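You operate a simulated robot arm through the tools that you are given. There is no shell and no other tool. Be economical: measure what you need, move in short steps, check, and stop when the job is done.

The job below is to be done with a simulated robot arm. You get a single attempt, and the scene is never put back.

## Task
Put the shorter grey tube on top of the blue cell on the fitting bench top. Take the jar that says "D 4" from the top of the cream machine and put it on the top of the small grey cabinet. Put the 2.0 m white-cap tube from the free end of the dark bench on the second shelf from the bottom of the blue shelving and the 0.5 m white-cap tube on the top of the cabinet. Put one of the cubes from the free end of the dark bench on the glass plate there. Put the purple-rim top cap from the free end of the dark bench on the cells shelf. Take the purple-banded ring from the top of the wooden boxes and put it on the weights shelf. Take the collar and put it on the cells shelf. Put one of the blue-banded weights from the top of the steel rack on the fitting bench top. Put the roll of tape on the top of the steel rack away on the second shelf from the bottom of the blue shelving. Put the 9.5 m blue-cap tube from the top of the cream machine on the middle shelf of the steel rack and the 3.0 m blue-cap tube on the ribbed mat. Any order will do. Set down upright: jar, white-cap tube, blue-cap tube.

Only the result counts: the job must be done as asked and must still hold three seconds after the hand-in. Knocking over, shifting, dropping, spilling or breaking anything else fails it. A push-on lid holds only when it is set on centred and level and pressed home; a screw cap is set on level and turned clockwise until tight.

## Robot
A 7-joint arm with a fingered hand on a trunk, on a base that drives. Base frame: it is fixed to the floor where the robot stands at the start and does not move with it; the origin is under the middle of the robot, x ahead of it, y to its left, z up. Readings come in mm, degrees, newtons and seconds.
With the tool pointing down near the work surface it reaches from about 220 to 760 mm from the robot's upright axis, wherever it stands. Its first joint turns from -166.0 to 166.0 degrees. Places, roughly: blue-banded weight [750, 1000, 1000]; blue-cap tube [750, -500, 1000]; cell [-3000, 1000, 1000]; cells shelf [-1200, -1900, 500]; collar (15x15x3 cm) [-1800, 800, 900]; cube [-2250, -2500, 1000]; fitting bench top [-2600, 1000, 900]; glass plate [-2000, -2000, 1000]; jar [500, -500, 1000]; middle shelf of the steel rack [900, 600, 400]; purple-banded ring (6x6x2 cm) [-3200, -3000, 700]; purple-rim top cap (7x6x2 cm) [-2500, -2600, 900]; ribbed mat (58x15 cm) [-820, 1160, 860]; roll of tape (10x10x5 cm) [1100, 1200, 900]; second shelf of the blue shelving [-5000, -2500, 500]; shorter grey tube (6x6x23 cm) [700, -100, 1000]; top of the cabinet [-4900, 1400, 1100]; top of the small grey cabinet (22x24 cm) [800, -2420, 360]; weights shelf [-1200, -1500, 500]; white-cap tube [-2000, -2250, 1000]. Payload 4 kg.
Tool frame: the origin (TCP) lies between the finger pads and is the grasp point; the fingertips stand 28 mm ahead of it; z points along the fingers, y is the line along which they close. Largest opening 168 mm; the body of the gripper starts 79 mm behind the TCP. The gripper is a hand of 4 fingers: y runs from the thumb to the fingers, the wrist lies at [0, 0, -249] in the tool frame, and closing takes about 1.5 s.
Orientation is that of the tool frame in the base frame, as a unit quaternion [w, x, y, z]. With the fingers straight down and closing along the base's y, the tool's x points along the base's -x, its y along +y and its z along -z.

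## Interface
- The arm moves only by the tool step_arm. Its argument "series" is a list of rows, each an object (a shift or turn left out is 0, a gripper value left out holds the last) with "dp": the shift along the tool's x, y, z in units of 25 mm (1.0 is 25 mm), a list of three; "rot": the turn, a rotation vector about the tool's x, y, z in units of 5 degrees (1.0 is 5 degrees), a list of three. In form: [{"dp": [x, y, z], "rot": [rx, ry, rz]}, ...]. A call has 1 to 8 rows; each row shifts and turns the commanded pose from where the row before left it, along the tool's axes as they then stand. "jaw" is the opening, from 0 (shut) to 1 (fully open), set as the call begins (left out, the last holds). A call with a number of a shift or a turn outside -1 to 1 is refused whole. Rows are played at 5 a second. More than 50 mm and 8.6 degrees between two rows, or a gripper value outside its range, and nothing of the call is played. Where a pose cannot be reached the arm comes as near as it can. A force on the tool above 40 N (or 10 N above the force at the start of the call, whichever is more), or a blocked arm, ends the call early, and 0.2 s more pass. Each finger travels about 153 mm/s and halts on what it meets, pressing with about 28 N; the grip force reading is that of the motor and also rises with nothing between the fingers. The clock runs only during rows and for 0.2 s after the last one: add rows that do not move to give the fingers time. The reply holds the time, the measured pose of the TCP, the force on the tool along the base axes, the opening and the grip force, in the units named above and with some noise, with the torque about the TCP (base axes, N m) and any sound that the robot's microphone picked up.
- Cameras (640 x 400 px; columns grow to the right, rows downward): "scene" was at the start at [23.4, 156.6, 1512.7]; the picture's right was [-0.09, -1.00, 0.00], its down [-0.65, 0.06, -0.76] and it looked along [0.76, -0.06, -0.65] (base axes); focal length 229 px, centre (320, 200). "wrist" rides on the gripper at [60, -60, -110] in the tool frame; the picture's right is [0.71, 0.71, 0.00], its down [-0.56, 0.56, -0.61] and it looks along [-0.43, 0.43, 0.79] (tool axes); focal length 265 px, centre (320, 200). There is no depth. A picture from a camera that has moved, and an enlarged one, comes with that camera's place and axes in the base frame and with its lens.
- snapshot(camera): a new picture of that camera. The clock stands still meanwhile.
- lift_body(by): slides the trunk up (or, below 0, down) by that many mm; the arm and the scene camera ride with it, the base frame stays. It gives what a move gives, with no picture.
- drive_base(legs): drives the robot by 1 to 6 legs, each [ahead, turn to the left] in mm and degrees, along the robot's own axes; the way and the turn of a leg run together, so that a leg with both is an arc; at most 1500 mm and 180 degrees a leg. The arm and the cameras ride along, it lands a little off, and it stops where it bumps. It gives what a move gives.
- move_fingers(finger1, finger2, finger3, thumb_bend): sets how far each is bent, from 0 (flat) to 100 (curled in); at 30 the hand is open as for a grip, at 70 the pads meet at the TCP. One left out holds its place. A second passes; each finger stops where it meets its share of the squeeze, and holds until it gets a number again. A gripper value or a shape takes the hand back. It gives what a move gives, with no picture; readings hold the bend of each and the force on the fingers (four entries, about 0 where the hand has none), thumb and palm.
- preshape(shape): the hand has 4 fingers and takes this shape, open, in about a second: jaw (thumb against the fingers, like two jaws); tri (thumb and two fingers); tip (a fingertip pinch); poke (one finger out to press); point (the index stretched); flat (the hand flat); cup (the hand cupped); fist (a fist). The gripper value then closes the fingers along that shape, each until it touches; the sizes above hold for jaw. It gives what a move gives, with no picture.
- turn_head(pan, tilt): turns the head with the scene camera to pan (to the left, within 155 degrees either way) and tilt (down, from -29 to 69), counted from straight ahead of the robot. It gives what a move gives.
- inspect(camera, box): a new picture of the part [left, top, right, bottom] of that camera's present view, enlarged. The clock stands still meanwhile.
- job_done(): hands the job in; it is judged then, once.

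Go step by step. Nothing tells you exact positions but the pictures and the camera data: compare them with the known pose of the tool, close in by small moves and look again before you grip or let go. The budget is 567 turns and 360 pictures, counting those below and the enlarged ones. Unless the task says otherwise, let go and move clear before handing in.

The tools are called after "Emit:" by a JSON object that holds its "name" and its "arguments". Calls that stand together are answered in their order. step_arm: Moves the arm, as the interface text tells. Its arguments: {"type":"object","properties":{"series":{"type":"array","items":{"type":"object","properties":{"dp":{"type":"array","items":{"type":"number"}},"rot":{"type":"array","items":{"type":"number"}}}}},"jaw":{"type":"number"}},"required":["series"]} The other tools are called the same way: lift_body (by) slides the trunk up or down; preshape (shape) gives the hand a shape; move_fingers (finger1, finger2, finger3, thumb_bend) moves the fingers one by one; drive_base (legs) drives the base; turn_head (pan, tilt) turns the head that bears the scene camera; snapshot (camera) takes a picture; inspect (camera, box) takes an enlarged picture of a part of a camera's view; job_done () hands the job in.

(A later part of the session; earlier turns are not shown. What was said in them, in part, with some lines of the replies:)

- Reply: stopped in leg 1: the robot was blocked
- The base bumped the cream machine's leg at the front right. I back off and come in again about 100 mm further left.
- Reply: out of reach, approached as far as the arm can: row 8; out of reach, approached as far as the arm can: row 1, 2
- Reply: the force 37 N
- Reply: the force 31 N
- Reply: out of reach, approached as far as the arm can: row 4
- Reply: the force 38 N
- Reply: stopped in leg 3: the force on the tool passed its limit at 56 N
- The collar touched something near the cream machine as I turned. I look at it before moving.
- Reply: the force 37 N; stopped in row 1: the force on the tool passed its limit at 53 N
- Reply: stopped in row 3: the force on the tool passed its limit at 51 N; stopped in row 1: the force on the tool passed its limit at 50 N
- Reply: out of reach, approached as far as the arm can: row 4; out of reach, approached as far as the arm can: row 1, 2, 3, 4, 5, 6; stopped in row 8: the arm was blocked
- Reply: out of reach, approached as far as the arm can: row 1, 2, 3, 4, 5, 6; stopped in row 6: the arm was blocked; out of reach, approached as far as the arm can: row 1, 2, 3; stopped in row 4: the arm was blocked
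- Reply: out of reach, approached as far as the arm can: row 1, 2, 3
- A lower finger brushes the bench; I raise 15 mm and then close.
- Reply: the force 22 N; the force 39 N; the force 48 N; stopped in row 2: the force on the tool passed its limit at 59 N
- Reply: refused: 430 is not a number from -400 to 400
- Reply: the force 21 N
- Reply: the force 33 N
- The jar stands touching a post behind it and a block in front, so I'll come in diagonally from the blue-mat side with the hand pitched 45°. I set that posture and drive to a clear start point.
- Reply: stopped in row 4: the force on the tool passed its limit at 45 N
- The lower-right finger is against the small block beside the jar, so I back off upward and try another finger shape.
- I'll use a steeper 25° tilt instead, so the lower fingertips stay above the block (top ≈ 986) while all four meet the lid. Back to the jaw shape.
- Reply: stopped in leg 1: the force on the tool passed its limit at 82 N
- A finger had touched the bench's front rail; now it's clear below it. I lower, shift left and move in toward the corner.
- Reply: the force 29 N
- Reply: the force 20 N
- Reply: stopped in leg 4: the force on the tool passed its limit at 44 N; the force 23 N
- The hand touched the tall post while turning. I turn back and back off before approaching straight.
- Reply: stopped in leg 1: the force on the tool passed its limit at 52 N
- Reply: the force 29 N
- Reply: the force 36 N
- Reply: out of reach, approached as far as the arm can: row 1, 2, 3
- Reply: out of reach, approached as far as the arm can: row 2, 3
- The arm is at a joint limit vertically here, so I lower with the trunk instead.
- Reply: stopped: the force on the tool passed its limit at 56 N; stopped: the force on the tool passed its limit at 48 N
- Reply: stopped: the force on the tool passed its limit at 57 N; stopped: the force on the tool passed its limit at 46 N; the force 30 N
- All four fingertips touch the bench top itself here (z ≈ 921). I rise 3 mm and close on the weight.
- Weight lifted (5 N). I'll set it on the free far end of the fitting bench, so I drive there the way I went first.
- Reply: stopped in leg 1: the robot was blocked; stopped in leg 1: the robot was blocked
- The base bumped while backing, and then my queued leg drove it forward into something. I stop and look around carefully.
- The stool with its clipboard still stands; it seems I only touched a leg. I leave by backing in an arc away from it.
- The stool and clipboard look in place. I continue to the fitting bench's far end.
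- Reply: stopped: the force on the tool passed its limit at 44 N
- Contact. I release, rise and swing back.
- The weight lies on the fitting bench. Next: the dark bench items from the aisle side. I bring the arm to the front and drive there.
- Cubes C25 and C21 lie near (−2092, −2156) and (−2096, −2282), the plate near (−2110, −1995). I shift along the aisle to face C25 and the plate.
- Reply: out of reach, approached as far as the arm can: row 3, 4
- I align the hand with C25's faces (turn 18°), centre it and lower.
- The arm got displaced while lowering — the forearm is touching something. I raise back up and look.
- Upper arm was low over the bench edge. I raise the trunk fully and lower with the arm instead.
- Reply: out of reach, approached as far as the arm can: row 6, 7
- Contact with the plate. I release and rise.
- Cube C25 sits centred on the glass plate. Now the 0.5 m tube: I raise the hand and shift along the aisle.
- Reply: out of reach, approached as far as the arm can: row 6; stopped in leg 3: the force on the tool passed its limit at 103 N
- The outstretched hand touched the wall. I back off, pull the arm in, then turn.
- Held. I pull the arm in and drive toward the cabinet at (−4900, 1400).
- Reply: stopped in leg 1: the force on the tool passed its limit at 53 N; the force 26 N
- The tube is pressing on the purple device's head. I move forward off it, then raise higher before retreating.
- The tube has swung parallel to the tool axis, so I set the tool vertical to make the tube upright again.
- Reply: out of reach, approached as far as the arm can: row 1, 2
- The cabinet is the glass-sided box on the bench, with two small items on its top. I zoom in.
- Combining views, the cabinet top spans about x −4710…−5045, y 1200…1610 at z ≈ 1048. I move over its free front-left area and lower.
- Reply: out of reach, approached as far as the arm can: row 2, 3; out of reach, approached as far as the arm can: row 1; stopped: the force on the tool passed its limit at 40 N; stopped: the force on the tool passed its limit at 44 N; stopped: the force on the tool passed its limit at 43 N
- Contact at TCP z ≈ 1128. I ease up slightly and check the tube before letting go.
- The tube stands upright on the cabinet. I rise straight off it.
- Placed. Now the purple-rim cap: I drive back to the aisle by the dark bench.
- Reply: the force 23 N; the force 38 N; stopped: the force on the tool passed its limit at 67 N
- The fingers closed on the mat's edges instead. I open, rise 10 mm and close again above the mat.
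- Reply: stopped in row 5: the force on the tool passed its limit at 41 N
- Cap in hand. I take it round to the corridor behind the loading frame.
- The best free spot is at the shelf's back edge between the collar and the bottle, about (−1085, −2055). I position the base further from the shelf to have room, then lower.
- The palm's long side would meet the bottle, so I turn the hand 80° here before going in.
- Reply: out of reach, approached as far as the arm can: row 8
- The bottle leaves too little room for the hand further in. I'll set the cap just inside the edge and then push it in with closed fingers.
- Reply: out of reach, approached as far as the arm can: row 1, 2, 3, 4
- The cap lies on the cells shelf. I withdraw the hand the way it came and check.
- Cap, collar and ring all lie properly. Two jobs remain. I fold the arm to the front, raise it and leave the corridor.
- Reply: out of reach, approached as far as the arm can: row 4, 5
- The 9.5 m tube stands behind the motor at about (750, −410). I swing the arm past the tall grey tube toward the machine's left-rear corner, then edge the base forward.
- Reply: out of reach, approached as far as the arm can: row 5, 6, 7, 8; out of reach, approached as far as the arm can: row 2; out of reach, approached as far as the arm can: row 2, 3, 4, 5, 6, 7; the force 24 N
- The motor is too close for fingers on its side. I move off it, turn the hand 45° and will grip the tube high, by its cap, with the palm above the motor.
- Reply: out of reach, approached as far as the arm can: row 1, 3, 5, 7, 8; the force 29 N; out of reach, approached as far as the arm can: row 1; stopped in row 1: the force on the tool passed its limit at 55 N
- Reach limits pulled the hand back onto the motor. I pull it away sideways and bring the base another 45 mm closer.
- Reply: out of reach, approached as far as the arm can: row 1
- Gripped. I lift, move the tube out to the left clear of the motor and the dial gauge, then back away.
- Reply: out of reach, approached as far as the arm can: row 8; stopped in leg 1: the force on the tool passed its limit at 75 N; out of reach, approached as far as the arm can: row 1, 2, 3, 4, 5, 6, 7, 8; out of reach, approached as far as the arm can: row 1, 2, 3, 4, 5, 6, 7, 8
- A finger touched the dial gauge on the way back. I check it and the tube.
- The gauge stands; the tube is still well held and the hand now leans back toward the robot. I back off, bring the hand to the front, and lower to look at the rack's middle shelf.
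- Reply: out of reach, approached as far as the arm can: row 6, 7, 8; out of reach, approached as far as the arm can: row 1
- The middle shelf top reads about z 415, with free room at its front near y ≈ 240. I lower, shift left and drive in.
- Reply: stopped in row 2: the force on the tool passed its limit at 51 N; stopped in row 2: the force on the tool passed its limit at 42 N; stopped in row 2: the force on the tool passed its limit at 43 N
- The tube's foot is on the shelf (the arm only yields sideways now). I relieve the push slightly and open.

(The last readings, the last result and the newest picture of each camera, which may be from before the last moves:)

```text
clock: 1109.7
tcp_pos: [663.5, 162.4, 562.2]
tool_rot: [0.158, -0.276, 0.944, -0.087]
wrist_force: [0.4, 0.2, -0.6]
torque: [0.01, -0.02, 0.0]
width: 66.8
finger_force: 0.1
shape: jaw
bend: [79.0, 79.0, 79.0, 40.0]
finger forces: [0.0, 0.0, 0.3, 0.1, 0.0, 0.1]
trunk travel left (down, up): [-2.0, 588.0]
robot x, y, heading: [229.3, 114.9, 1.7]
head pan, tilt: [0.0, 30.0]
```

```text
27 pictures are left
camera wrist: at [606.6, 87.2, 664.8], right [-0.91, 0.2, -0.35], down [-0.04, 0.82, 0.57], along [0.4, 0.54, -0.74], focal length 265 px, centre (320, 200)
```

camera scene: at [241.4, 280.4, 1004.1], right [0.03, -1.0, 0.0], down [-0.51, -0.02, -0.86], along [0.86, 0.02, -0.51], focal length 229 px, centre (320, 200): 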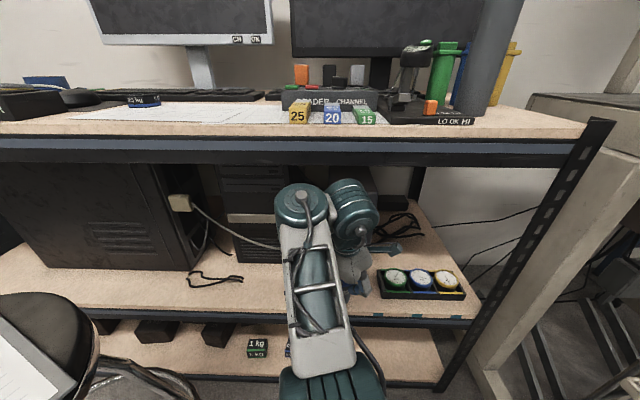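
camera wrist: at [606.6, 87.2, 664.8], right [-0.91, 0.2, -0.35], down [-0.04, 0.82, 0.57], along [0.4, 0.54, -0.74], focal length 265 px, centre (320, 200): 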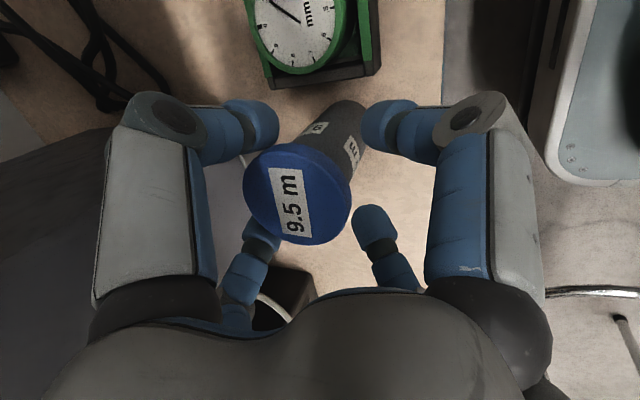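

Emit:
{"name": "step_arm", "arguments": {"series": [{}, {}, {}], "jaw": 0.52}}

Emit:
{"name": "snapshot", "arguments": {"camera": "wrist"}}

```text
clock: 1110.5
tcp_pos: [663.6, 161.6, 561.4]
tool_rot: [0.159, -0.276, 0.944, -0.088]
wrist_force: [0.8, 0.1, -0.3]
torque: [0.02, 0.03, 0.01]
width: 86.8
finger_force: 0.0
shape: jaw
bend: [33.0, 33.0, 33.0, 33.0]
finger forces: [0.2, 0.1, 0.0, 0.1, 0.0, 0.0]
trunk travel left (down, up): [-2.0, 588.0]
robot x, y, heading: [231.3, 113.7, 2.0]
head pan, tilt: [0.0, 30.0]
```

```text
26 pictures are left
camera wrist: at [606.2, 87.0, 664.8], right [-0.91, 0.2, -0.35], down [-0.04, 0.82, 0.57], along [0.41, 0.54, -0.74], focal length 265 px, centre (320, 200)
```

wrist: 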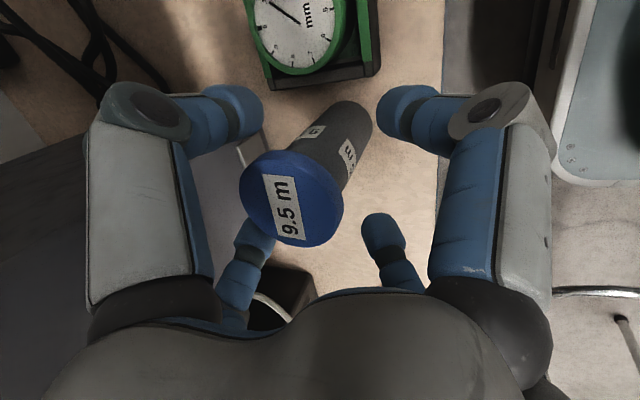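

The tube now stands upright on the shelf. I open wider so nothing catches the cap, and lift the hand off.

Emit:
{"name": "step_arm", "arguments": {"series": [{}, {}, {}], "jaw": 0.72}}

Emit:
{"name": "snapshot", "arguments": {"camera": "wrist"}}

```text
clock: 1111.3
tcp_pos: [663.8, 162.0, 562.7]
tool_rot: [0.158, -0.276, 0.944, -0.087]
wrist_force: [-0.1, -0.9, -0.5]
torque: [-0.01, 0.0, 0.0]
width: 120.3
finger_force: 0.0
shape: jaw
bend: [25.0, 25.0, 25.0, 25.0]
finger forces: [0.1, 0.0, 0.1, 0.0, 0.0, 0.0]
trunk travel left (down, up): [-2.0, 588.0]
robot x, y, heading: [228.7, 119.0, 1.7]
head pan, tilt: [0.0, 30.0]
```

```text
25 pictures are left
camera wrist: at [606.0, 87.0, 664.7], right [-0.91, 0.2, -0.36], down [-0.04, 0.82, 0.57], along [0.41, 0.54, -0.74], focal length 265 px, centre (320, 200)
```

wrist: 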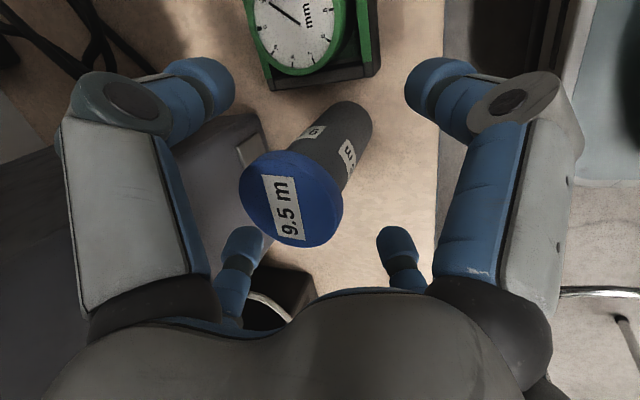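

Standing free. To leave without catching it, I open wide and centre the tube between the two forward fingers, then back straight out.

Emit:
{"name": "step_arm", "arguments": {"series": [{}, {}, {"dp": [-0.44, 0.67, 0]}, {}], "jaw": 0.9}}

Emit:
{"name": "snapshot", "arguments": {"camera": "wrist"}}

```text
clock: 1112.3
tcp_pos: [666.5, 174.1, 557.9]
tool_rot: [0.155, -0.262, 0.948, -0.092]
wrist_force: [-1.0, -1.1, -0.1]
torque: [0.0, -0.04, -0.02]
width: 151.0
finger_force: 0.0
shape: jaw
bend: [23.0, 23.0, 23.0, 23.0]
finger forces: [0.1, 0.0, 0.0, 0.1, 0.0, 0.0]
trunk travel left (down, up): [-2.0, 588.0]
robot x, y, heading: [229.0, 113.7, 1.5]
head pan, tilt: [0.0, 30.0]
```

```text
24 pictures are left
camera wrist: at [606.6, 101.1, 661.0], right [-0.91, 0.23, -0.36], down [-0.02, 0.82, 0.57], along [0.42, 0.52, -0.74], focal length 265 px, centre (320, 200)
```

wrist: 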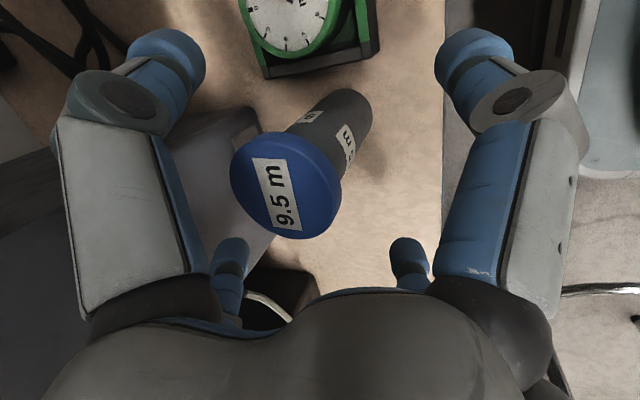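

Emit:
{"name": "step_arm", "arguments": {"series": [{"dp": [-0.17, 0.27, 0]}, {}]}}

Emit:
{"name": "drive_base", "arguments": {"legs": [[-80, 0]]}}

Emit:
{"name": "snapshot", "arguments": {"camera": "wrist"}}

```text
clock: 1112.9
tcp_pos: [666.1, 180.9, 558.5]
tool_rot: [0.154, -0.262, 0.948, -0.094]
wrist_force: [-0.6, 0.4, -0.5]
torque: [0.02, -0.02, 0.01]
width: 150.6
finger_force: 0.0
shape: jaw
bend: [23.0, 23.0, 23.0, 23.0]
finger forces: [0.0, 0.1, 0.0, 0.0, 0.1, 0.1]
trunk travel left (down, up): [-2.0, 588.0]
robot x, y, heading: [229.3, 118.0, 1.8]
head pan, tilt: [0.0, 30.0]
```

```text
clock: 1113.9
tcp_pos: [586.9, 179.1, 556.5]
tool_rot: [0.155, -0.262, 0.948, -0.093]
wrist_force: [0.5, 0.2, 0.0]
torque: [-0.01, -0.01, 0.04]
width: 150.8
finger_force: 0.1
shape: jaw
bend: [23.0, 23.0, 23.0, 23.0]
finger forces: [0.0, 0.1, 0.1, 0.0, 0.0, 0.0]
trunk travel left (down, up): [-2.0, 588.0]
robot x, y, heading: [150.1, 113.7, 1.6]
head pan, tilt: [0.0, 30.0]
```

```text
23 pictures are left
camera wrist: at [527.4, 106.9, 659.6], right [-0.91, 0.23, -0.35], down [-0.02, 0.82, 0.57], along [0.42, 0.52, -0.74], focal length 265 px, centre (320, 200)
```

wrist: 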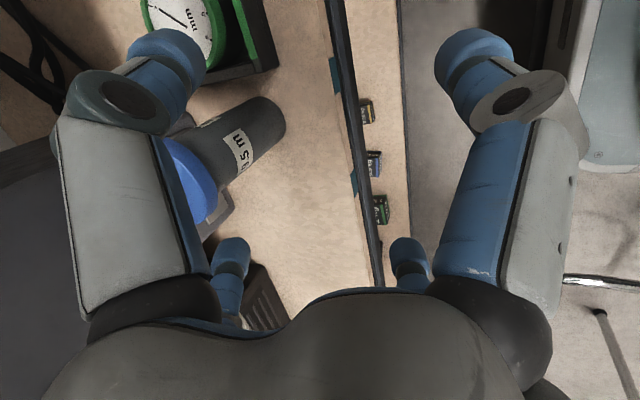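

Emit:
{"name": "drive_base", "arguments": {"legs": [[-260, 0]]}}

Emit:
{"name": "turn_head", "arguments": {"pan": -5, "tilt": 30}}

Emit:
{"name": "snapshot", "arguments": {"camera": "scene"}}

```text
clock: 1115.8
tcp_pos: [329.9, 166.3, 558.5]
tool_rot: [0.156, -0.255, 0.95, -0.092]
wrist_force: [0.6, -1.1, -0.2]
torque: [-0.04, -0.01, 0.01]
width: 151.4
finger_force: 0.1
shape: jaw
bend: [23.0, 23.0, 23.0, 23.0]
finger forces: [0.1, 0.1, 0.0, 0.0, 0.0, 0.1]
trunk travel left (down, up): [-2.0, 588.0]
robot x, y, heading: [-105.1, 108.2, 1.3]
head pan, tilt: [0.0, 30.0]
```

```text
clock: 1116.4
tcp_pos: [331.3, 164.5, 559.4]
tool_rot: [0.157, -0.254, 0.95, -0.093]
wrist_force: [0.6, -0.2, 0.3]
torque: [0.03, -0.03, 0.03]
width: 151.0
finger_force: 0.1
shape: jaw
bend: [23.0, 23.0, 23.0, 23.0]
finger forces: [0.1, 0.1, 0.0, 0.0, 0.0, 0.1]
trunk travel left (down, up): [-2.0, 588.0]
robot x, y, heading: [-102.0, 106.0, 1.4]
head pan, tilt: [-5.0, 30.0]
```

```text
22 pictures are left
camera scene: at [-72.2, 262.0, 1005.1], right [-0.06, -1.0, 0.0], down [-0.51, 0.03, -0.86], along [0.86, -0.05, -0.51], focal length 229 px, centre (320, 200)
```

scene: 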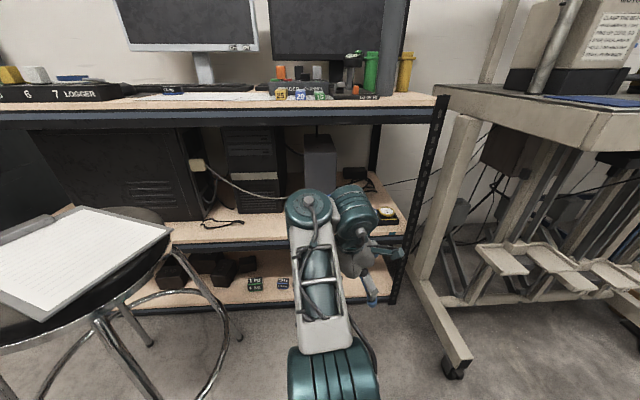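

The 9.5 m tube is on the middle shelf. Last job: the tape roll. I raise the hand and drive round the stool to the rack's left end.

Emit:
{"name": "lift_body", "arguments": {"by": 400}}

Emit:
{"name": "lift_body", "arguments": {"by": 188}}

Emit:
{"name": "drive_base", "arguments": {"legs": [[0, 100], [1160, 0], [0, -101.4], [560, 0]]}}

Emit:
{"name": "turn_head", "arguments": {"pan": 10, "tilt": 35}}

Emit:
{"name": "snapshot", "arguments": {"camera": "scene"}}

```text
clock: 1120.3
tcp_pos: [332.4, 166.1, 961.4]
tool_rot: [0.159, -0.255, 0.949, -0.094]
wrist_force: [0.3, -0.9, 0.7]
torque: [-0.02, -0.03, 0.01]
width: 151.1
finger_force: 0.0
shape: jaw
bend: [23.0, 23.0, 23.0, 23.0]
finger forces: [0.0, 0.0, 0.0, 0.0, 0.0, 0.1]
trunk travel left (down, up): [-402.0, 188.0]
robot x, y, heading: [-104.5, 103.2, 1.5]
head pan, tilt: [-5.0, 30.0]
```

```text
clock: 1122.3
tcp_pos: [327.0, 165.7, 1150.3]
tool_rot: [0.16, -0.254, 0.949, -0.095]
wrist_force: [0.4, 1.2, 0.3]
torque: [-0.01, 0.05, -0.01]
width: 151.0
finger_force: 0.1
shape: jaw
bend: [23.0, 23.0, 23.0, 23.0]
finger forces: [0.0, 0.0, 0.1, 0.0, 0.0, 0.1]
trunk travel left (down, up): [-590.0, 0.0]
robot x, y, heading: [-107.3, 102.6, 1.2]
head pan, tilt: [-5.0, 30.0]
```

```text
clock: 1139.7
tcp_pos: [631.6, 1328.6, 1150.7]
tool_rot: [0.16, -0.251, 0.95, -0.095]
wrist_force: [0.3, -0.3, 0.5]
torque: [0.01, 0.01, 0.0]
width: 151.0
finger_force: 0.1
shape: jaw
bend: [23.0, 23.0, 23.0, 23.0]
finger forces: [0.0, 0.0, 0.0, 0.1, 0.1, 0.0]
trunk travel left (down, up): [-590.0, 0.0]
robot x, y, heading: [202.1, 1271.2, 0.9]
head pan, tilt: [-5.0, 30.0]
```

```text
clock: 1140.5
tcp_pos: [632.6, 1328.8, 1150.5]
tool_rot: [0.161, -0.252, 0.95, -0.095]
wrist_force: [0.0, -0.3, 1.0]
torque: [0.02, 0.01, 0.03]
width: 151.0
finger_force: 0.1
shape: jaw
bend: [23.0, 23.0, 23.0, 23.0]
finger forces: [0.1, 0.0, 0.1, 0.0, 0.0, 0.0]
trunk travel left (down, up): [-590.0, 0.0]
robot x, y, heading: [197.8, 1273.3, 0.7]
head pan, tilt: [10.0, 35.0]
```

```text
21 pictures are left
camera scene: at [222.5, 1452.8, 1585.4], right [0.19, -0.98, 0.0], down [-0.56, -0.11, -0.82], along [0.8, 0.15, -0.57], focal length 229 px, centre (320, 200)
```

scene: 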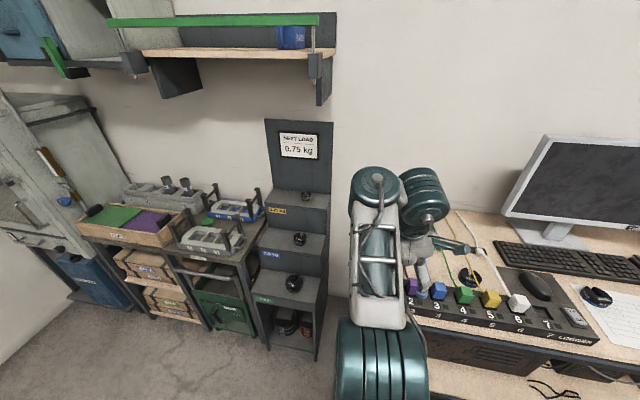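

Emit:
{"name": "drive_base", "arguments": {"legs": [[95, 0]]}}

Emit:
{"name": "step_arm", "arguments": {"series": [{"dp": [-0.91, -0.9, 0.7]}, {"dp": [-0.91, -0.9, 0.7]}, {"dp": [-0.91, -0.9, 0.7]}, {"dp": [-0.91, -0.9, 0.7]}, {"dp": [-0.91, -0.9, 0.7]}, {"dp": [-0.91, -0.9, 0.7]}, {"dp": [-0.91, -0.9, 0.7]}], "jaw": 0.9}}

Emit:
{"name": "snapshot", "arguments": {"camera": "wrist"}}

```text
clock: 1141.6
tcp_pos: [726.7, 1331.4, 1150.5]
tool_rot: [0.16, -0.251, 0.95, -0.095]
wrist_force: [-0.3, 0.1, 0.1]
torque: [0.0, 0.03, 0.0]
width: 151.0
finger_force: 0.0
shape: jaw
bend: [23.0, 23.0, 23.0, 23.0]
finger forces: [0.0, 0.0, 0.0, 0.1, 0.1, 0.1]
trunk travel left (down, up): [-590.0, 0.0]
robot x, y, heading: [294.8, 1275.1, 0.6]
head pan, tilt: [10.0, 35.0]
```

```text
clock: 1143.2
tcp_pos: [971.5, 1266.4, 1117.8]
tool_rot: [0.159, -0.251, 0.95, -0.095]
wrist_force: [-0.7, -0.1, 0.1]
torque: [-0.04, 0.01, 0.0]
width: 151.0
finger_force: 0.0
shape: jaw
bend: [23.0, 23.0, 23.0, 23.0]
finger forces: [0.0, 0.0, 0.1, 0.0, 0.0, 0.0]
trunk travel left (down, up): [-590.0, 0.0]
robot x, y, heading: [292.4, 1273.9, 0.8]
head pan, tilt: [10.0, 35.0]
```

```text
20 pictures are left
camera wrist: at [909.0, 1195.0, 1220.0], right [-0.9, 0.25, -0.36], down [-0.01, 0.82, 0.57], along [0.44, 0.51, -0.74], focal length 265 px, centre (320, 200)
```

wrist: 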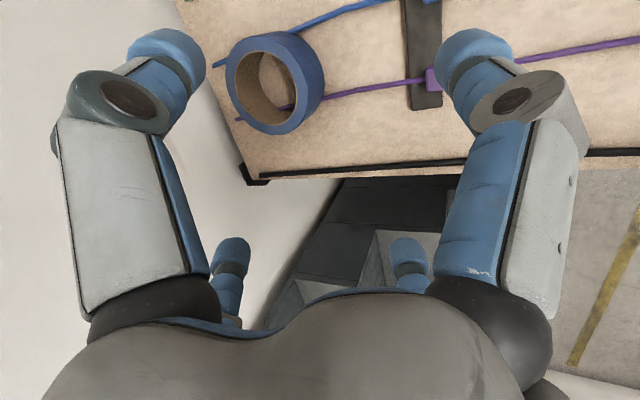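

Emit:
{"name": "step_arm", "arguments": {"series": [{"dp": [-0.5, -0.5, 0.5]}, {"dp": [-0.5, -0.5, 0.5]}, {"dp": [-0.3, -0.4, 0.8]}, {"dp": [-0.1, -0.3, 0.95]}, {"dp": [0, -0.3, 0.95]}, {}], "jaw": 0.76}}

Emit:
{"name": "snapshot", "arguments": {"camera": "wrist"}}

```text
clock: 1144.6
tcp_pos: [1054.3, 1232.8, 1054.4]
tool_rot: [0.161, -0.252, 0.949, -0.095]
wrist_force: [0.7, 0.1, 0.8]
torque: [0.01, 0.0, -0.03]
width: 128.0
finger_force: 0.1
shape: jaw
bend: [23.0, 23.0, 23.0, 23.0]
finger forces: [0.0, 0.0, 0.0, 0.1, 0.1, 0.1]
trunk travel left (down, up): [-590.0, 0.0]
robot x, y, heading: [291.9, 1273.0, 0.8]
head pan, tilt: [10.0, 35.0]
```

```text
19 pictures are left
camera wrist: at [991.9, 1161.4, 1156.6], right [-0.9, 0.24, -0.37], down [-0.01, 0.82, 0.57], along [0.44, 0.51, -0.74], focal length 265 px, centre (320, 200)
```

wrist: 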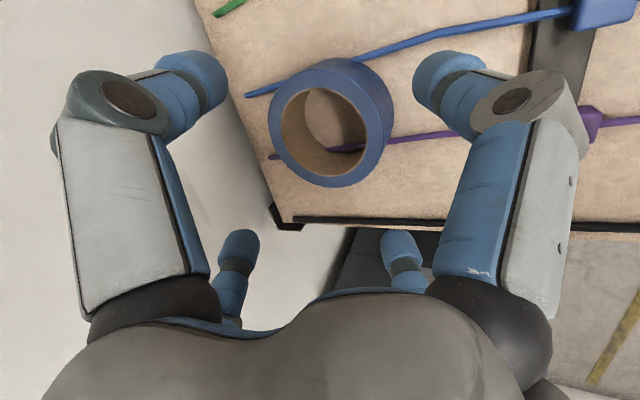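

Emit:
{"name": "step_arm", "arguments": {"series": [{"dp": [-0.11, -0.18, 0.83]}, {"dp": [-0.11, -0.18, 0.83]}, {}]}}

Emit:
{"name": "lift_body", "arguments": {"by": -35}}

Emit:
{"name": "snapshot", "arguments": {"camera": "wrist"}}

```text
clock: 1145.4
tcp_pos: [1075.8, 1220.3, 1026.8]
tool_rot: [0.158, -0.249, 0.951, -0.095]
wrist_force: [0.4, -1.2, 0.4]
torque: [0.1, 0.0, 0.05]
width: 127.9
finger_force: 0.1
shape: jaw
bend: [23.0, 24.0, 24.0, 23.0]
finger forces: [0.0, 0.0, 0.0, 0.1, 0.0, 0.0]
out of reach, approached as far as the arm can: row 1, 2
trunk travel left (down, up): [-590.0, 0.0]
robot x, y, heading: [292.0, 1275.9, 1.1]
head pan, tilt: [10.0, 35.0]
```

```text
clock: 1146.2
tcp_pos: [1076.7, 1224.8, 992.8]
tool_rot: [0.158, -0.252, 0.95, -0.095]
wrist_force: [-0.8, 0.0, 0.9]
torque: [0.0, -0.01, -0.03]
width: 127.8
finger_force: 0.0
shape: jaw
bend: [23.0, 24.0, 24.0, 23.0]
finger forces: [0.1, 0.0, 0.1, 0.0, 0.1, 0.1]
trunk travel left (down, up): [-555.0, 35.0]
robot x, y, heading: [292.8, 1278.4, 0.7]
head pan, tilt: [10.0, 35.0]
```

```text
18 pictures are left
camera wrist: at [1014.5, 1153.6, 1095.2], right [-0.9, 0.25, -0.36], down [0.0, 0.82, 0.57], along [0.44, 0.51, -0.74], focal length 265 px, centre (320, 200)
```

wrist: 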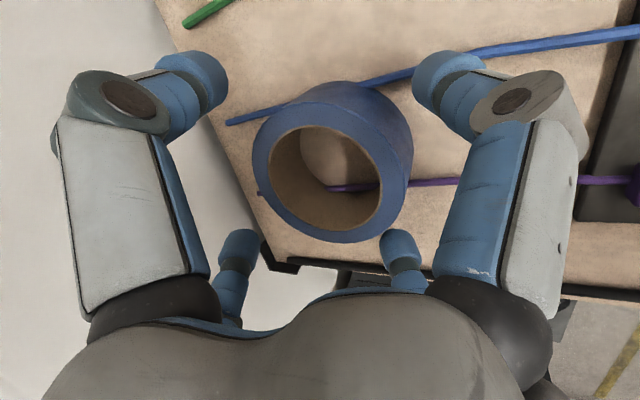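

Emit:
{"name": "lift_body", "arguments": {"by": -18}}

Emit:
{"name": "lift_body", "arguments": {"by": -6}}

Emit:
{"name": "step_arm", "arguments": {"series": [{}, {}, {}, {}, {}], "jaw": 0.2}}

Emit:
{"name": "snapshot", "arguments": {"camera": "wrist"}}

```text
clock: 1146.8
tcp_pos: [1075.8, 1224.8, 973.7]
tool_rot: [0.158, -0.252, 0.95, -0.096]
wrist_force: [-0.5, 0.1, -0.2]
torque: [-0.02, 0.0, 0.0]
width: 128.0
finger_force: 0.1
shape: jaw
bend: [23.0, 24.0, 24.0, 23.0]
finger forces: [0.1, 0.0, 0.1, 0.1, 0.0, 0.1]
trunk travel left (down, up): [-537.0, 53.0]
robot x, y, heading: [291.4, 1275.8, 1.1]
head pan, tilt: [10.0, 35.0]
```

```text
clock: 1147.4
tcp_pos: [1075.7, 1223.1, 967.9]
tool_rot: [0.157, -0.253, 0.95, -0.095]
wrist_force: [-1.0, 0.1, 0.2]
torque: [-0.01, -0.02, 0.04]
width: 127.9
finger_force: 0.1
shape: jaw
bend: [23.0, 23.0, 24.0, 23.0]
finger forces: [0.0, 0.0, 0.0, 0.0, 0.1, 0.2]
trunk travel left (down, up): [-531.0, 59.0]
robot x, y, heading: [292.9, 1276.1, 0.5]
head pan, tilt: [10.0, 35.0]
```

```text
clock: 1148.6
tcp_pos: [1076.3, 1224.7, 968.6]
tool_rot: [0.158, -0.252, 0.95, -0.096]
wrist_force: [-0.4, 0.8, 3.9]
torque: [0.14, 0.2, -0.07]
width: 91.3
finger_force: 28.2
shape: jaw
bend: [32.0, 30.0, 30.0, 34.0]
finger forces: [23.9, 24.5, 24.2, 0.1, 24.3, 0.0]
trunk travel left (down, up): [-531.0, 59.0]
robot x, y, heading: [295.8, 1276.2, 0.9]
head pan, tilt: [10.0, 35.0]
```

```text
17 pictures are left
camera wrist: at [1014.5, 1154.0, 1071.4], right [-0.9, 0.25, -0.36], down [0.0, 0.82, 0.57], along [0.44, 0.51, -0.74], focal length 265 px, centre (320, 200)
```

wrist: 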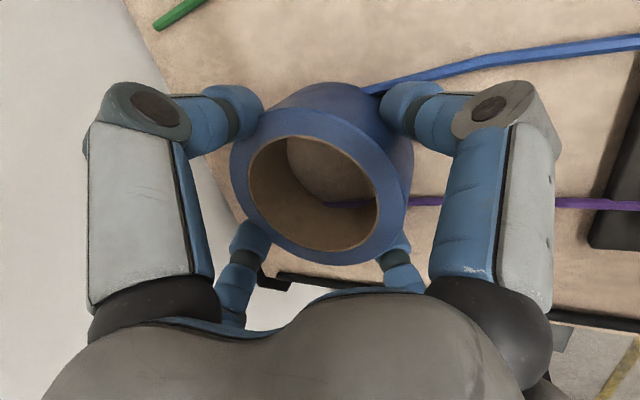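

Gripped. I lift and draw it back.

Emit:
{"name": "lift_body", "arguments": {"by": 59}}

Emit:
{"name": "step_arm", "arguments": {"series": [{"dp": [-0.256, -0.261, -0.931]}, {"dp": [-0.256, -0.261, -0.931]}, {"dp": [-0.256, -0.261, -0.931]}, {"dp": [0.7, 0.35, -0.5]}, {"dp": [0.823, 0.447, -0.352]}, {"dp": [0.823, 0.447, -0.352]}, {"dp": [0.823, 0.447, -0.352]}, {"dp": [0.823, 0.447, -0.352]}]}}

Emit:
{"name": "snapshot", "arguments": {"camera": "wrist"}}

```text
clock: 1149.6
tcp_pos: [1077.0, 1224.3, 1027.2]
tool_rot: [0.158, -0.252, 0.95, -0.095]
wrist_force: [0.4, -0.2, -1.6]
torque: [0.04, 0.03, 0.01]
width: 91.1
finger_force: 28.1
shape: jaw
bend: [32.0, 30.0, 30.0, 34.0]
finger forces: [23.1, 23.7, 23.9, 0.1, 24.4, 0.0]
trunk travel left (down, up): [-590.0, 0.0]
robot x, y, heading: [294.0, 1275.3, 1.1]
head pan, tilt: [10.0, 35.0]
```

```text
clock: 1151.4
tcp_pos: [938.0, 1223.5, 1099.9]
tool_rot: [0.158, -0.252, 0.95, -0.095]
wrist_force: [-0.8, -0.4, -0.8]
torque: [0.01, 0.02, 0.0]
width: 90.8
finger_force: 28.2
shape: jaw
bend: [33.0, 30.0, 30.0, 34.0]
finger forces: [22.6, 23.5, 24.0, 0.1, 24.2, 0.0]
out of reach, approached as far as the arm can: row 2, 3
trunk travel left (down, up): [-590.0, 0.0]
robot x, y, heading: [293.2, 1272.3, 0.9]
head pan, tilt: [10.0, 35.0]
```

```text
16 pictures are left
camera wrist: at [876.2, 1151.9, 1201.8], right [-0.9, 0.24, -0.36], down [-0.01, 0.82, 0.57], along [0.44, 0.51, -0.74], focal length 265 px, centre (320, 200)
```

wrist: 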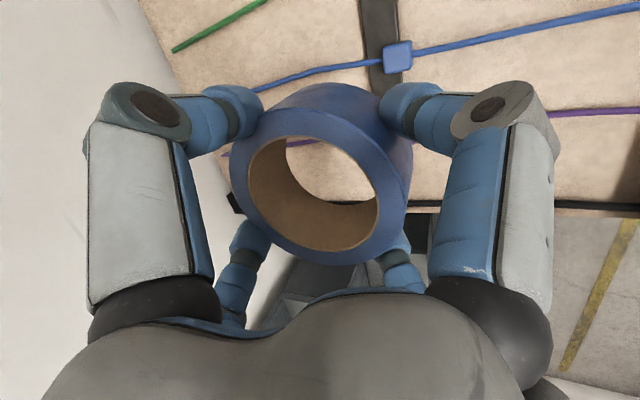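

Emit:
{"name": "step_arm", "arguments": {"series": [{"dp": [0.823, 0.447, -0.352]}, {"dp": [0.823, 0.447, -0.352]}, {"dp": [0.823, 0.447, -0.352]}, {"dp": [0.823, 0.447, -0.352]}]}}

Emit:
{"name": "drive_base", "arguments": {"legs": [[-600, 0], [0, -91], [1350, 0], [0, -90], [1500, 0], [1500, 0]]}}

```text
clock: 1152.4
tcp_pos: [837.3, 1221.9, 1100.4]
tool_rot: [0.158, -0.252, 0.95, -0.095]
wrist_force: [-0.3, -0.1, -1.3]
torque: [0.02, 0.04, -0.02]
width: 90.3
finger_force: 28.0
shape: jaw
bend: [33.0, 30.0, 30.0, 34.0]
finger forces: [22.4, 23.4, 24.0, 0.0, 24.1, 0.0]
trunk travel left (down, up): [-590.0, 0.0]
robot x, y, heading: [293.1, 1273.8, 0.9]
head pan, tilt: [10.0, 35.0]
```

```text
clock: 1183.6
tcp_pos: [-3778.0, -269.3, 1099.6]
tool_rot: [-0.092, 0.945, 0.272, -0.159]
wrist_force: [-0.7, 0.2, -1.4]
torque: [-0.04, 0.0, 0.01]
width: 90.5
finger_force: 27.9
shape: jaw
bend: [33.0, 31.0, 30.0, 34.0]
finger forces: [21.6, 23.3, 23.8, 0.0, 24.3, 0.1]
trunk travel left (down, up): [-590.0, 0.0]
robot x, y, heading: [-3232.6, -293.2, -176.7]
head pan, tilt: [10.0, 35.0]
```

Emit:
{"name": "drive_base", "arguments": {"legs": [[700, 0], [0, 86.7], [1500, 0], [490, 0], [0, -90]]}}

Emit:
{"name": "lift_body", "arguments": {"by": -400}}

Emit:
{"name": "turn_head", "arguments": {"pan": 0, "tilt": 25}}

Emit:
{"name": "snapshot", "arguments": {"camera": "scene"}}

```text
clock: 1204.6
tcp_pos: [-4412.3, -2311.6, 1099.5]
tool_rot: [-0.094, 0.948, 0.261, -0.159]
wrist_force: [0.1, -0.7, -2.4]
torque: [0.0, -0.02, 0.01]
width: 89.9
finger_force: 28.0
shape: jaw
bend: [34.0, 31.0, 30.0, 34.0]
finger forces: [20.9, 23.4, 23.7, 0.1, 24.3, 0.1]
trunk travel left (down, up): [-590.0, 0.0]
robot x, y, heading: [-3867.7, -2351.3, -177.8]
head pan, tilt: [10.0, 35.0]
```

```text
clock: 1208.4
tcp_pos: [-4413.3, -2309.9, 700.0]
tool_rot: [-0.093, 0.948, 0.261, -0.159]
wrist_force: [-0.8, -0.5, -1.2]
torque: [0.03, -0.02, 0.02]
width: 89.7
finger_force: 28.0
shape: jaw
bend: [34.0, 31.0, 30.0, 34.0]
finger forces: [20.9, 23.3, 23.9, 0.1, 24.4, 0.1]
trunk travel left (down, up): [-190.0, 400.0]
robot x, y, heading: [-3866.1, -2351.3, -177.9]
head pan, tilt: [10.0, 35.0]
```

```text
clock: 1209.2
tcp_pos: [-4413.4, -2311.8, 700.1]
tool_rot: [-0.094, 0.948, 0.26, -0.159]
wrist_force: [-0.3, -0.2, -1.0]
torque: [-0.01, -0.01, -0.04]
width: 89.9
finger_force: 28.6
shape: jaw
bend: [34.0, 31.0, 30.0, 34.0]
finger forces: [20.9, 23.4, 23.8, 0.0, 24.5, 0.0]
trunk travel left (down, up): [-190.0, 400.0]
robot x, y, heading: [-3868.9, -2353.6, -178.1]
head pan, tilt: [0.0, 25.0]
```

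```text
15 pictures are left
camera scene: at [-3894.4, -2516.8, 1201.1], right [-0.04, 1.0, 0.0], down [0.42, 0.02, -0.91], along [-0.91, -0.03, -0.42], focal length 229 px, centre (320, 200)
```

scene: 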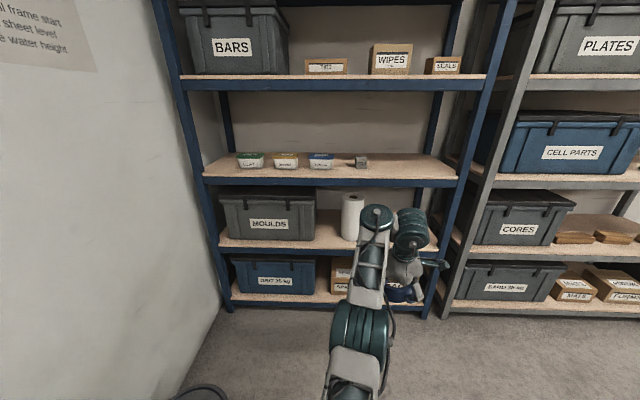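

Emit:
{"name": "lift_body", "arguments": {"by": -153}}

Emit:
{"name": "step_arm", "arguments": {"series": [{"dp": [0.43, -0.69, 0.08]}, {"dp": [0.43, -0.69, 0.08]}, {"dp": [0.43, -0.69, 0.08]}, {}]}}

Emit:
{"name": "drive_base", "arguments": {"legs": [[370, 0]]}}

Emit:
{"name": "snapshot", "arguments": {"camera": "wrist"}}

Emit:
{"name": "snapshot", "arguments": {"camera": "scene"}}

```text
clock: 1210.9
tcp_pos: [-4412.4, -2310.5, 548.7]
tool_rot: [-0.094, 0.948, 0.261, -0.158]
wrist_force: [-0.7, 0.3, -1.5]
torque: [-0.01, -0.01, -0.02]
width: 89.9
finger_force: 28.3
shape: jaw
bend: [34.0, 31.0, 30.0, 34.0]
finger forces: [20.8, 23.3, 23.7, 0.0, 24.4, 0.0]
trunk travel left (down, up): [-37.0, 553.0]
robot x, y, heading: [-3864.1, -2356.6, -177.9]
head pan, tilt: [0.0, 25.0]
```

```text
clock: 1211.9
tcp_pos: [-4412.5, -2249.0, 547.3]
tool_rot: [-0.094, 0.948, 0.261, -0.158]
wrist_force: [-0.3, -0.2, -1.9]
torque: [-0.02, -0.02, -0.01]
width: 90.0
finger_force: 28.0
shape: jaw
bend: [34.0, 31.0, 30.0, 34.0]
finger forces: [20.9, 23.4, 23.7, 0.0, 24.5, 0.0]
trunk travel left (down, up): [-37.0, 553.0]
robot x, y, heading: [-3866.2, -2353.9, -178.1]
head pan, tilt: [0.0, 25.0]
```

```text
clock: 1214.3
tcp_pos: [-4787.4, -2261.8, 548.3]
tool_rot: [-0.094, 0.948, 0.259, -0.159]
wrist_force: [0.5, 0.1, -0.5]
torque: [-0.05, 0.04, 0.0]
width: 89.9
finger_force: 28.0
shape: jaw
bend: [34.0, 31.0, 30.0, 34.0]
finger forces: [21.1, 23.4, 24.2, 0.0, 24.7, 0.0]
trunk travel left (down, up): [-37.0, 553.0]
robot x, y, heading: [-4242.0, -2368.5, -178.0]
head pan, tilt: [0.0, 25.0]
```

```text
14 pictures are left
camera wrist: at [-4728.4, -2189.1, 649.8], right [0.9, -0.23, -0.36], down [0.02, -0.82, 0.57], along [-0.43, -0.52, -0.74], focal length 265 px, centre (320, 200)
```

wrist: 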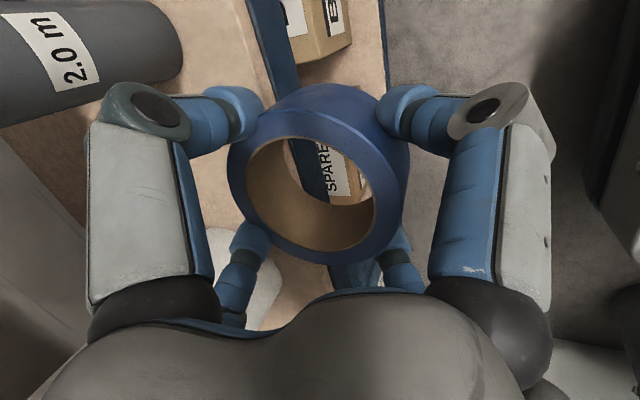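

```text
13 pictures are left
camera scene: at [-4269.5, -2529.7, 1048.2], right [-0.03, 1.0, 0.0], down [0.42, 0.01, -0.91], along [-0.91, -0.03, -0.42], focal length 229 px, centre (320, 200)
```

scene: 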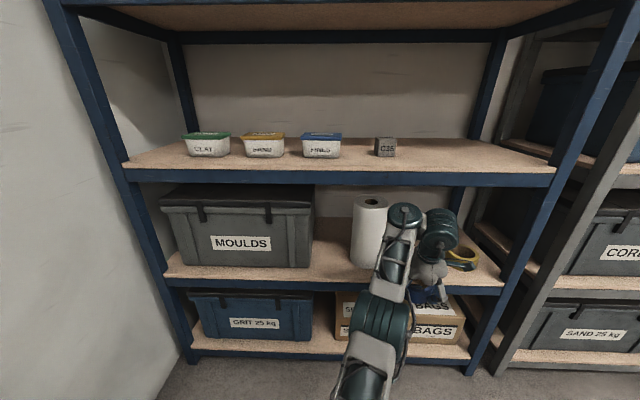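

Emit:
{"name": "step_arm", "arguments": {"series": [{"dp": [-0.22, 0.36, -0.04]}, {}]}}

Emit:
{"name": "drive_base", "arguments": {"legs": [[60, 0]]}}

Emit:
{"name": "drive_base", "arguments": {"legs": [[46, 0]]}}

Emit:
{"name": "snapshot", "arguments": {"camera": "wrist"}}

Emit:
{"name": "inspect", "arguments": {"camera": "scene", "box": [330, 180, 510, 310]}}

```text
clock: 1214.9
tcp_pos: [-4787.5, -2272.0, 547.2]
tool_rot: [-0.094, 0.948, 0.26, -0.159]
wrist_force: [0.4, -0.1, 0.0]
torque: [-0.02, 0.04, -0.01]
width: 89.8
finger_force: 28.7
shape: jaw
bend: [34.0, 31.0, 30.0, 34.0]
finger forces: [21.1, 23.5, 24.0, 0.0, 24.6, 0.0]
trunk travel left (down, up): [-37.0, 553.0]
robot x, y, heading: [-4245.8, -2369.8, -178.0]
head pan, tilt: [0.0, 25.0]
```

```text
clock: 1215.9
tcp_pos: [-4847.4, -2275.5, 547.7]
tool_rot: [-0.094, 0.948, 0.26, -0.159]
wrist_force: [-1.9, 0.5, 11.2]
torque: [-0.28, -0.12, -0.03]
width: 90.0
finger_force: 27.7
shape: jaw
bend: [34.0, 31.0, 30.0, 34.0]
finger forces: [22.6, 25.9, 25.8, 0.1, 25.5, 0.0]
trunk travel left (down, up): [-37.0, 553.0]
robot x, y, heading: [-4302.2, -2366.6, -178.1]
head pan, tilt: [0.0, 25.0]
```

```text
clock: 1216.8
tcp_pos: [-4891.8, -2275.3, 550.3]
tool_rot: [-0.095, 0.948, 0.26, -0.16]
wrist_force: [-2.2, 1.5, 11.2]
torque: [0.02, -0.4, 0.04]
width: 89.7
finger_force: 28.3
shape: jaw
bend: [34.0, 31.0, 30.0, 34.0]
finger forces: [24.4, 26.0, 27.3, 0.0, 25.3, 0.0]
trunk travel left (down, up): [-37.0, 553.0]
robot x, y, heading: [-4344.6, -2370.1, -178.1]
head pan, tilt: [0.0, 25.0]
```

```text
12 pictures are left
camera wrist: at [-4833.7, -2203.0, 651.3], right [0.9, -0.23, -0.36], down [0.02, -0.82, 0.57], along [-0.43, -0.52, -0.74], focal length 265 px, centre (320, 200)
```

wrist: 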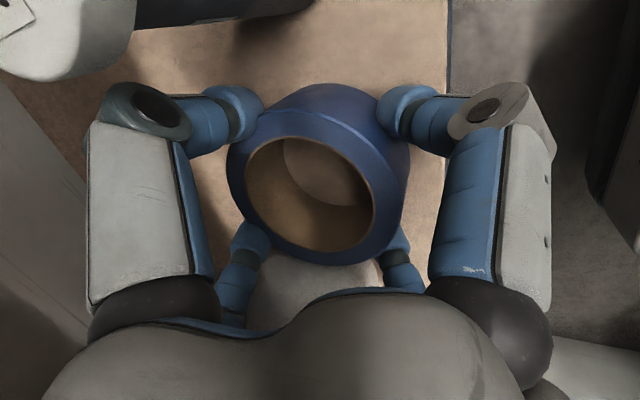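

```text
3.08 times, centred on (420, 245) of scene
camera zoom: at [-4374.7, -2533.3, 1048.3], right [-0.03, 1.0, 0.0], down [0.42, 0.01, -0.91], along [-0.91, -0.03, -0.42], focal length 704 px, centre (12, 62)
```

zoom: 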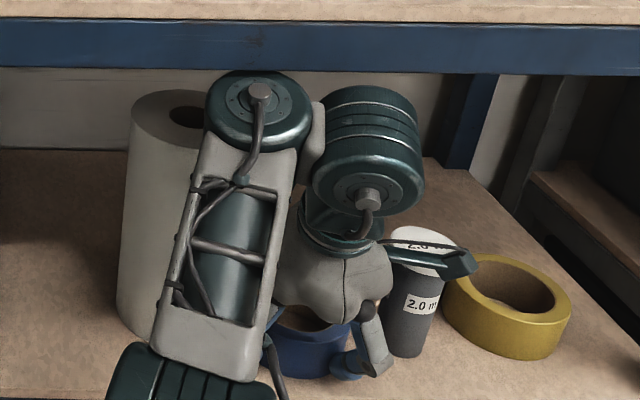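

The tape already rests on the shelf, clear of the upright 2.0 m tube. I open just a little, lift the hand and back out.

Emit:
{"name": "step_arm", "arguments": {"series": [{}, {}, {}], "jaw": 0.585}}

Emit:
{"name": "snapshot", "arguments": {"camera": "wrist"}}

```text
clock: 1217.6
tcp_pos: [-4893.6, -2275.3, 547.2]
tool_rot: [-0.094, 0.948, 0.261, -0.159]
wrist_force: [0.0, -0.2, -2.2]
torque: [0.02, -0.05, -0.01]
width: 98.6
finger_force: 0.1
shape: jaw
bend: [31.0, 30.0, 30.0, 31.0]
finger forces: [0.0, 0.2, 0.5, 0.1, 0.0, 0.0]
trunk travel left (down, up): [-37.0, 553.0]
robot x, y, heading: [-4349.2, -2372.1, -178.4]
head pan, tilt: [0.0, 25.0]
```

```text
10 pictures are left
camera wrist: at [-4834.1, -2203.0, 650.7], right [0.9, -0.23, -0.36], down [0.02, -0.82, 0.57], along [-0.43, -0.52, -0.74], focal length 265 px, centre (320, 200)
```

wrist: 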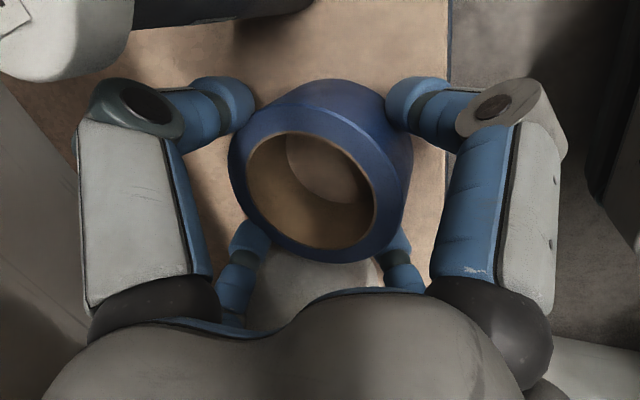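

Emit:
{"name": "step_arm", "arguments": {"series": [{}, {}, {}], "jaw": 0.66}}

Emit:
{"name": "lift_body", "arguments": {"by": 15}}

Emit:
{"name": "snapshot", "arguments": {"camera": "wrist"}}

```text
clock: 1218.4
tcp_pos: [-4892.5, -2274.2, 547.6]
tool_rot: [-0.094, 0.948, 0.26, -0.159]
wrist_force: [-0.1, -0.1, -0.8]
torque: [0.01, 0.0, -0.01]
width: 110.2
finger_force: 0.0
shape: jaw
bend: [27.0, 27.0, 27.0, 27.0]
finger forces: [0.1, 0.1, 0.0, 0.1, 0.0, 0.0]
trunk travel left (down, up): [-37.0, 553.0]
robot x, y, heading: [-4348.6, -2370.4, -178.0]
head pan, tilt: [0.0, 25.0]
```

```text
clock: 1219.0
tcp_pos: [-4892.3, -2275.2, 561.6]
tool_rot: [-0.094, 0.948, 0.26, -0.159]
wrist_force: [0.3, -0.4, -0.2]
torque: [-0.01, 0.01, 0.01]
width: 110.3
finger_force: 0.0
shape: jaw
bend: [27.0, 27.0, 27.0, 27.0]
finger forces: [0.1, 0.1, 0.1, 0.0, 0.0, 0.1]
trunk travel left (down, up): [-52.0, 538.0]
robot x, y, heading: [-4347.9, -2372.4, -178.2]
head pan, tilt: [0.0, 25.0]
```

```text
9 pictures are left
camera wrist: at [-4834.0, -2203.0, 666.0], right [0.9, -0.23, -0.36], down [0.02, -0.82, 0.57], along [-0.43, -0.52, -0.74], focal length 265 px, centre (320, 200)
```

wrist: 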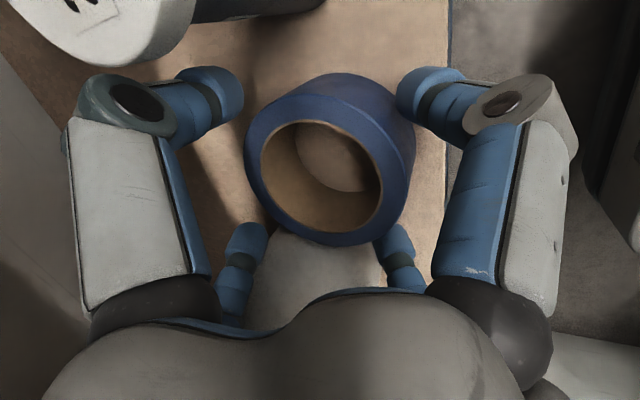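

Emit:
{"name": "lift_body", "arguments": {"by": 14}}

Emit:
{"name": "lift_body", "arguments": {"by": 14}}

Emit:
{"name": "snapshot", "arguments": {"camera": "wrist"}}

```text
clock: 1219.6
tcp_pos: [-4892.2, -2274.8, 577.2]
tool_rot: [-0.094, 0.948, 0.26, -0.159]
wrist_force: [1.0, 0.9, -0.3]
torque: [-0.03, 0.01, -0.02]
width: 110.3
finger_force: 0.1
shape: jaw
bend: [27.0, 27.0, 27.0, 27.0]
finger forces: [0.0, 0.1, 0.0, 0.0, 0.1, 0.0]
trunk travel left (down, up): [-66.0, 524.0]
robot x, y, heading: [-4346.1, -2370.0, -178.1]
head pan, tilt: [0.0, 25.0]
```

```text
clock: 1220.2
tcp_pos: [-4892.5, -2276.6, 585.6]
tool_rot: [-0.091, 0.949, 0.26, -0.155]
wrist_force: [0.0, -0.8, 0.2]
torque: [-0.01, 0.0, 0.01]
width: 110.4
finger_force: 0.1
shape: jaw
bend: [27.0, 27.0, 27.0, 27.0]
finger forces: [0.0, 0.1, 0.0, 0.0, 0.0, 0.1]
trunk travel left (down, up): [-80.0, 510.0]
robot x, y, heading: [-4351.1, -2368.7, -178.0]
head pan, tilt: [0.0, 25.0]
```

```text
8 pictures are left
camera wrist: at [-4834.5, -2203.1, 689.5], right [0.91, -0.23, -0.36], down [0.02, -0.82, 0.57], along [-0.42, -0.52, -0.74], focal length 265 px, centre (320, 200)
```

wrist: 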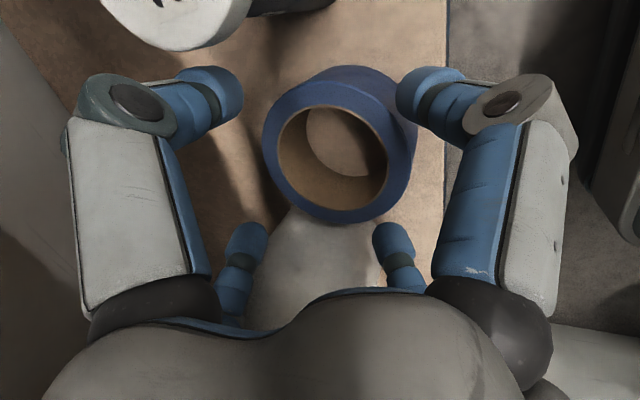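

The fingertips are above the tape now; I back out slowly.

Emit:
{"name": "drive_base", "arguments": {"legs": [[-40, 0]]}}

Emit:
{"name": "drive_base", "arguments": {"legs": [[-60, 0]]}}

Emit:
{"name": "snapshot", "arguments": {"camera": "wrist"}}

```text
clock: 1221.1
tcp_pos: [-4852.5, -2273.8, 591.9]
tool_rot: [-0.095, 0.947, 0.26, -0.16]
wrist_force: [0.4, 0.3, 0.2]
torque: [-0.02, -0.04, 0.01]
width: 110.2
finger_force: 0.1
shape: jaw
bend: [27.0, 27.0, 27.0, 27.0]
finger forces: [0.0, 0.0, 0.1, 0.1, 0.0, 0.0]
trunk travel left (down, up): [-80.0, 510.0]
robot x, y, heading: [-4308.5, -2371.9, -178.1]
head pan, tilt: [0.0, 25.0]
```

```text
clock: 1222.1
tcp_pos: [-4792.7, -2270.8, 591.6]
tool_rot: [-0.096, 0.947, 0.26, -0.16]
wrist_force: [-1.1, 0.6, -0.5]
torque: [-0.01, 0.01, -0.02]
width: 110.4
finger_force: 0.1
shape: jaw
bend: [27.0, 27.0, 27.0, 27.0]
finger forces: [0.1, 0.1, 0.0, 0.1, 0.0, 0.0]
trunk travel left (down, up): [-80.0, 510.0]
robot x, y, heading: [-4247.1, -2370.2, -178.0]
head pan, tilt: [0.0, 25.0]
```

```text
7 pictures are left
camera wrist: at [-4733.3, -2199.4, 694.4], right [0.9, -0.23, -0.37], down [0.02, -0.82, 0.57], along [-0.43, -0.52, -0.74], focal length 265 px, centre (320, 200)
```

wrist: 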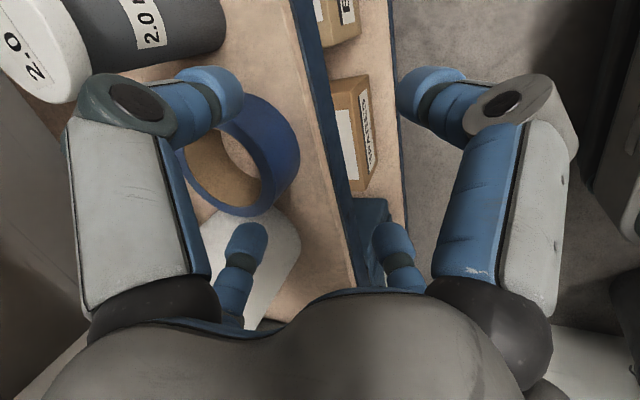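

Emit:
{"name": "drive_base", "arguments": {"legs": [[-400, 0]]}}

Emit:
{"name": "turn_head", "arguments": {"pan": 8, "tilt": 25}}

Emit:
{"name": "inspect", "arguments": {"camera": "scene", "box": [240, 140, 440, 290]}}

```text
clock: 1224.6
tcp_pos: [-4390.6, -2258.3, 591.8]
tool_rot: [-0.095, 0.947, 0.261, -0.16]
wrist_force: [0.3, 0.0, 0.1]
torque: [0.01, 0.02, 0.0]
width: 110.4
finger_force: 0.1
shape: jaw
bend: [27.0, 27.0, 27.0, 27.0]
finger forces: [0.1, 0.0, 0.1, 0.0, 0.1, 0.0]
trunk travel left (down, up): [-80.0, 510.0]
robot x, y, heading: [-3841.1, -2352.3, -178.1]
head pan, tilt: [0.0, 25.0]
```

```text
clock: 1225.3
tcp_pos: [-4389.7, -2258.8, 591.6]
tool_rot: [-0.095, 0.948, 0.259, -0.16]
wrist_force: [-0.5, -0.2, 0.4]
torque: [-0.02, 0.02, -0.01]
width: 110.3
finger_force: 0.1
shape: jaw
bend: [27.0, 27.0, 27.0, 27.0]
finger forces: [0.0, 0.0, 0.0, 0.0, 0.1, 0.1]
trunk travel left (down, up): [-80.0, 510.0]
robot x, y, heading: [-3845.3, -2353.5, -178.1]
head pan, tilt: [8.0, 25.0]
```

```text
2.67 times, centred on (340, 215) of scene
camera zoom: at [-3870.8, -2529.4, 1091.2], right [-0.17, 0.99, 0.0], down [0.42, 0.07, -0.91], along [-0.89, -0.15, -0.42], focal length 610 px, centre (267, 160)
```

zoom: 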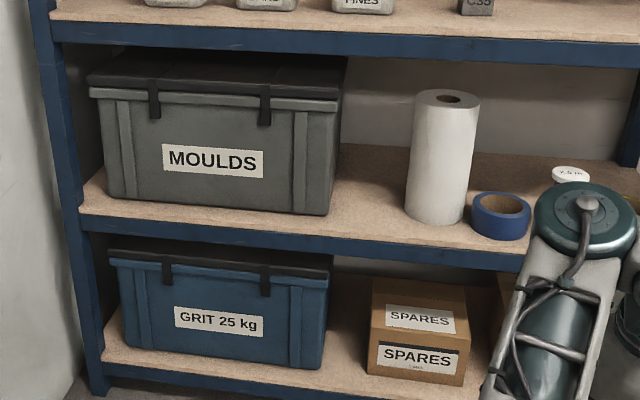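

All twelve moves show as done in the last views of each item, and the hand is clear, so I'm handing in.

Emit:
{"name": "job_done", "arguments": {}}

```text
The job is handed in.
```

I handed the job in with all twelve items placed; the hand knocked or touched several other things on the way, and none of them looked moved or toppled in the views I had.

- **Placement:** each item showed in place and upright where you asked for it. For the 9.5 m tube that check was only the wrist camera as the hand backed out, since the arm hid it from the later scene view.
- **Struck or pressed:** the hand or the load it was carrying hit the dial gauge on the cream machine (75 N), the machine's post and clamp bolt, the motor box, the small block by the jar, the purple oedometer and the bench rail. It also hit the wall, gripped and pulled the purple cap's mat, and pressed on the rack top by the logger.
- **Base and arm:** the base bumped the stool and the front of the rack. The forearm came very near lever D's tail, and the upper arm leaned on something at the dark bench.
- **Not checked closely:** I did not look back closely at the purple oedometer, and the stool estimate was a few centimetres off its first reading, within my measuring error.
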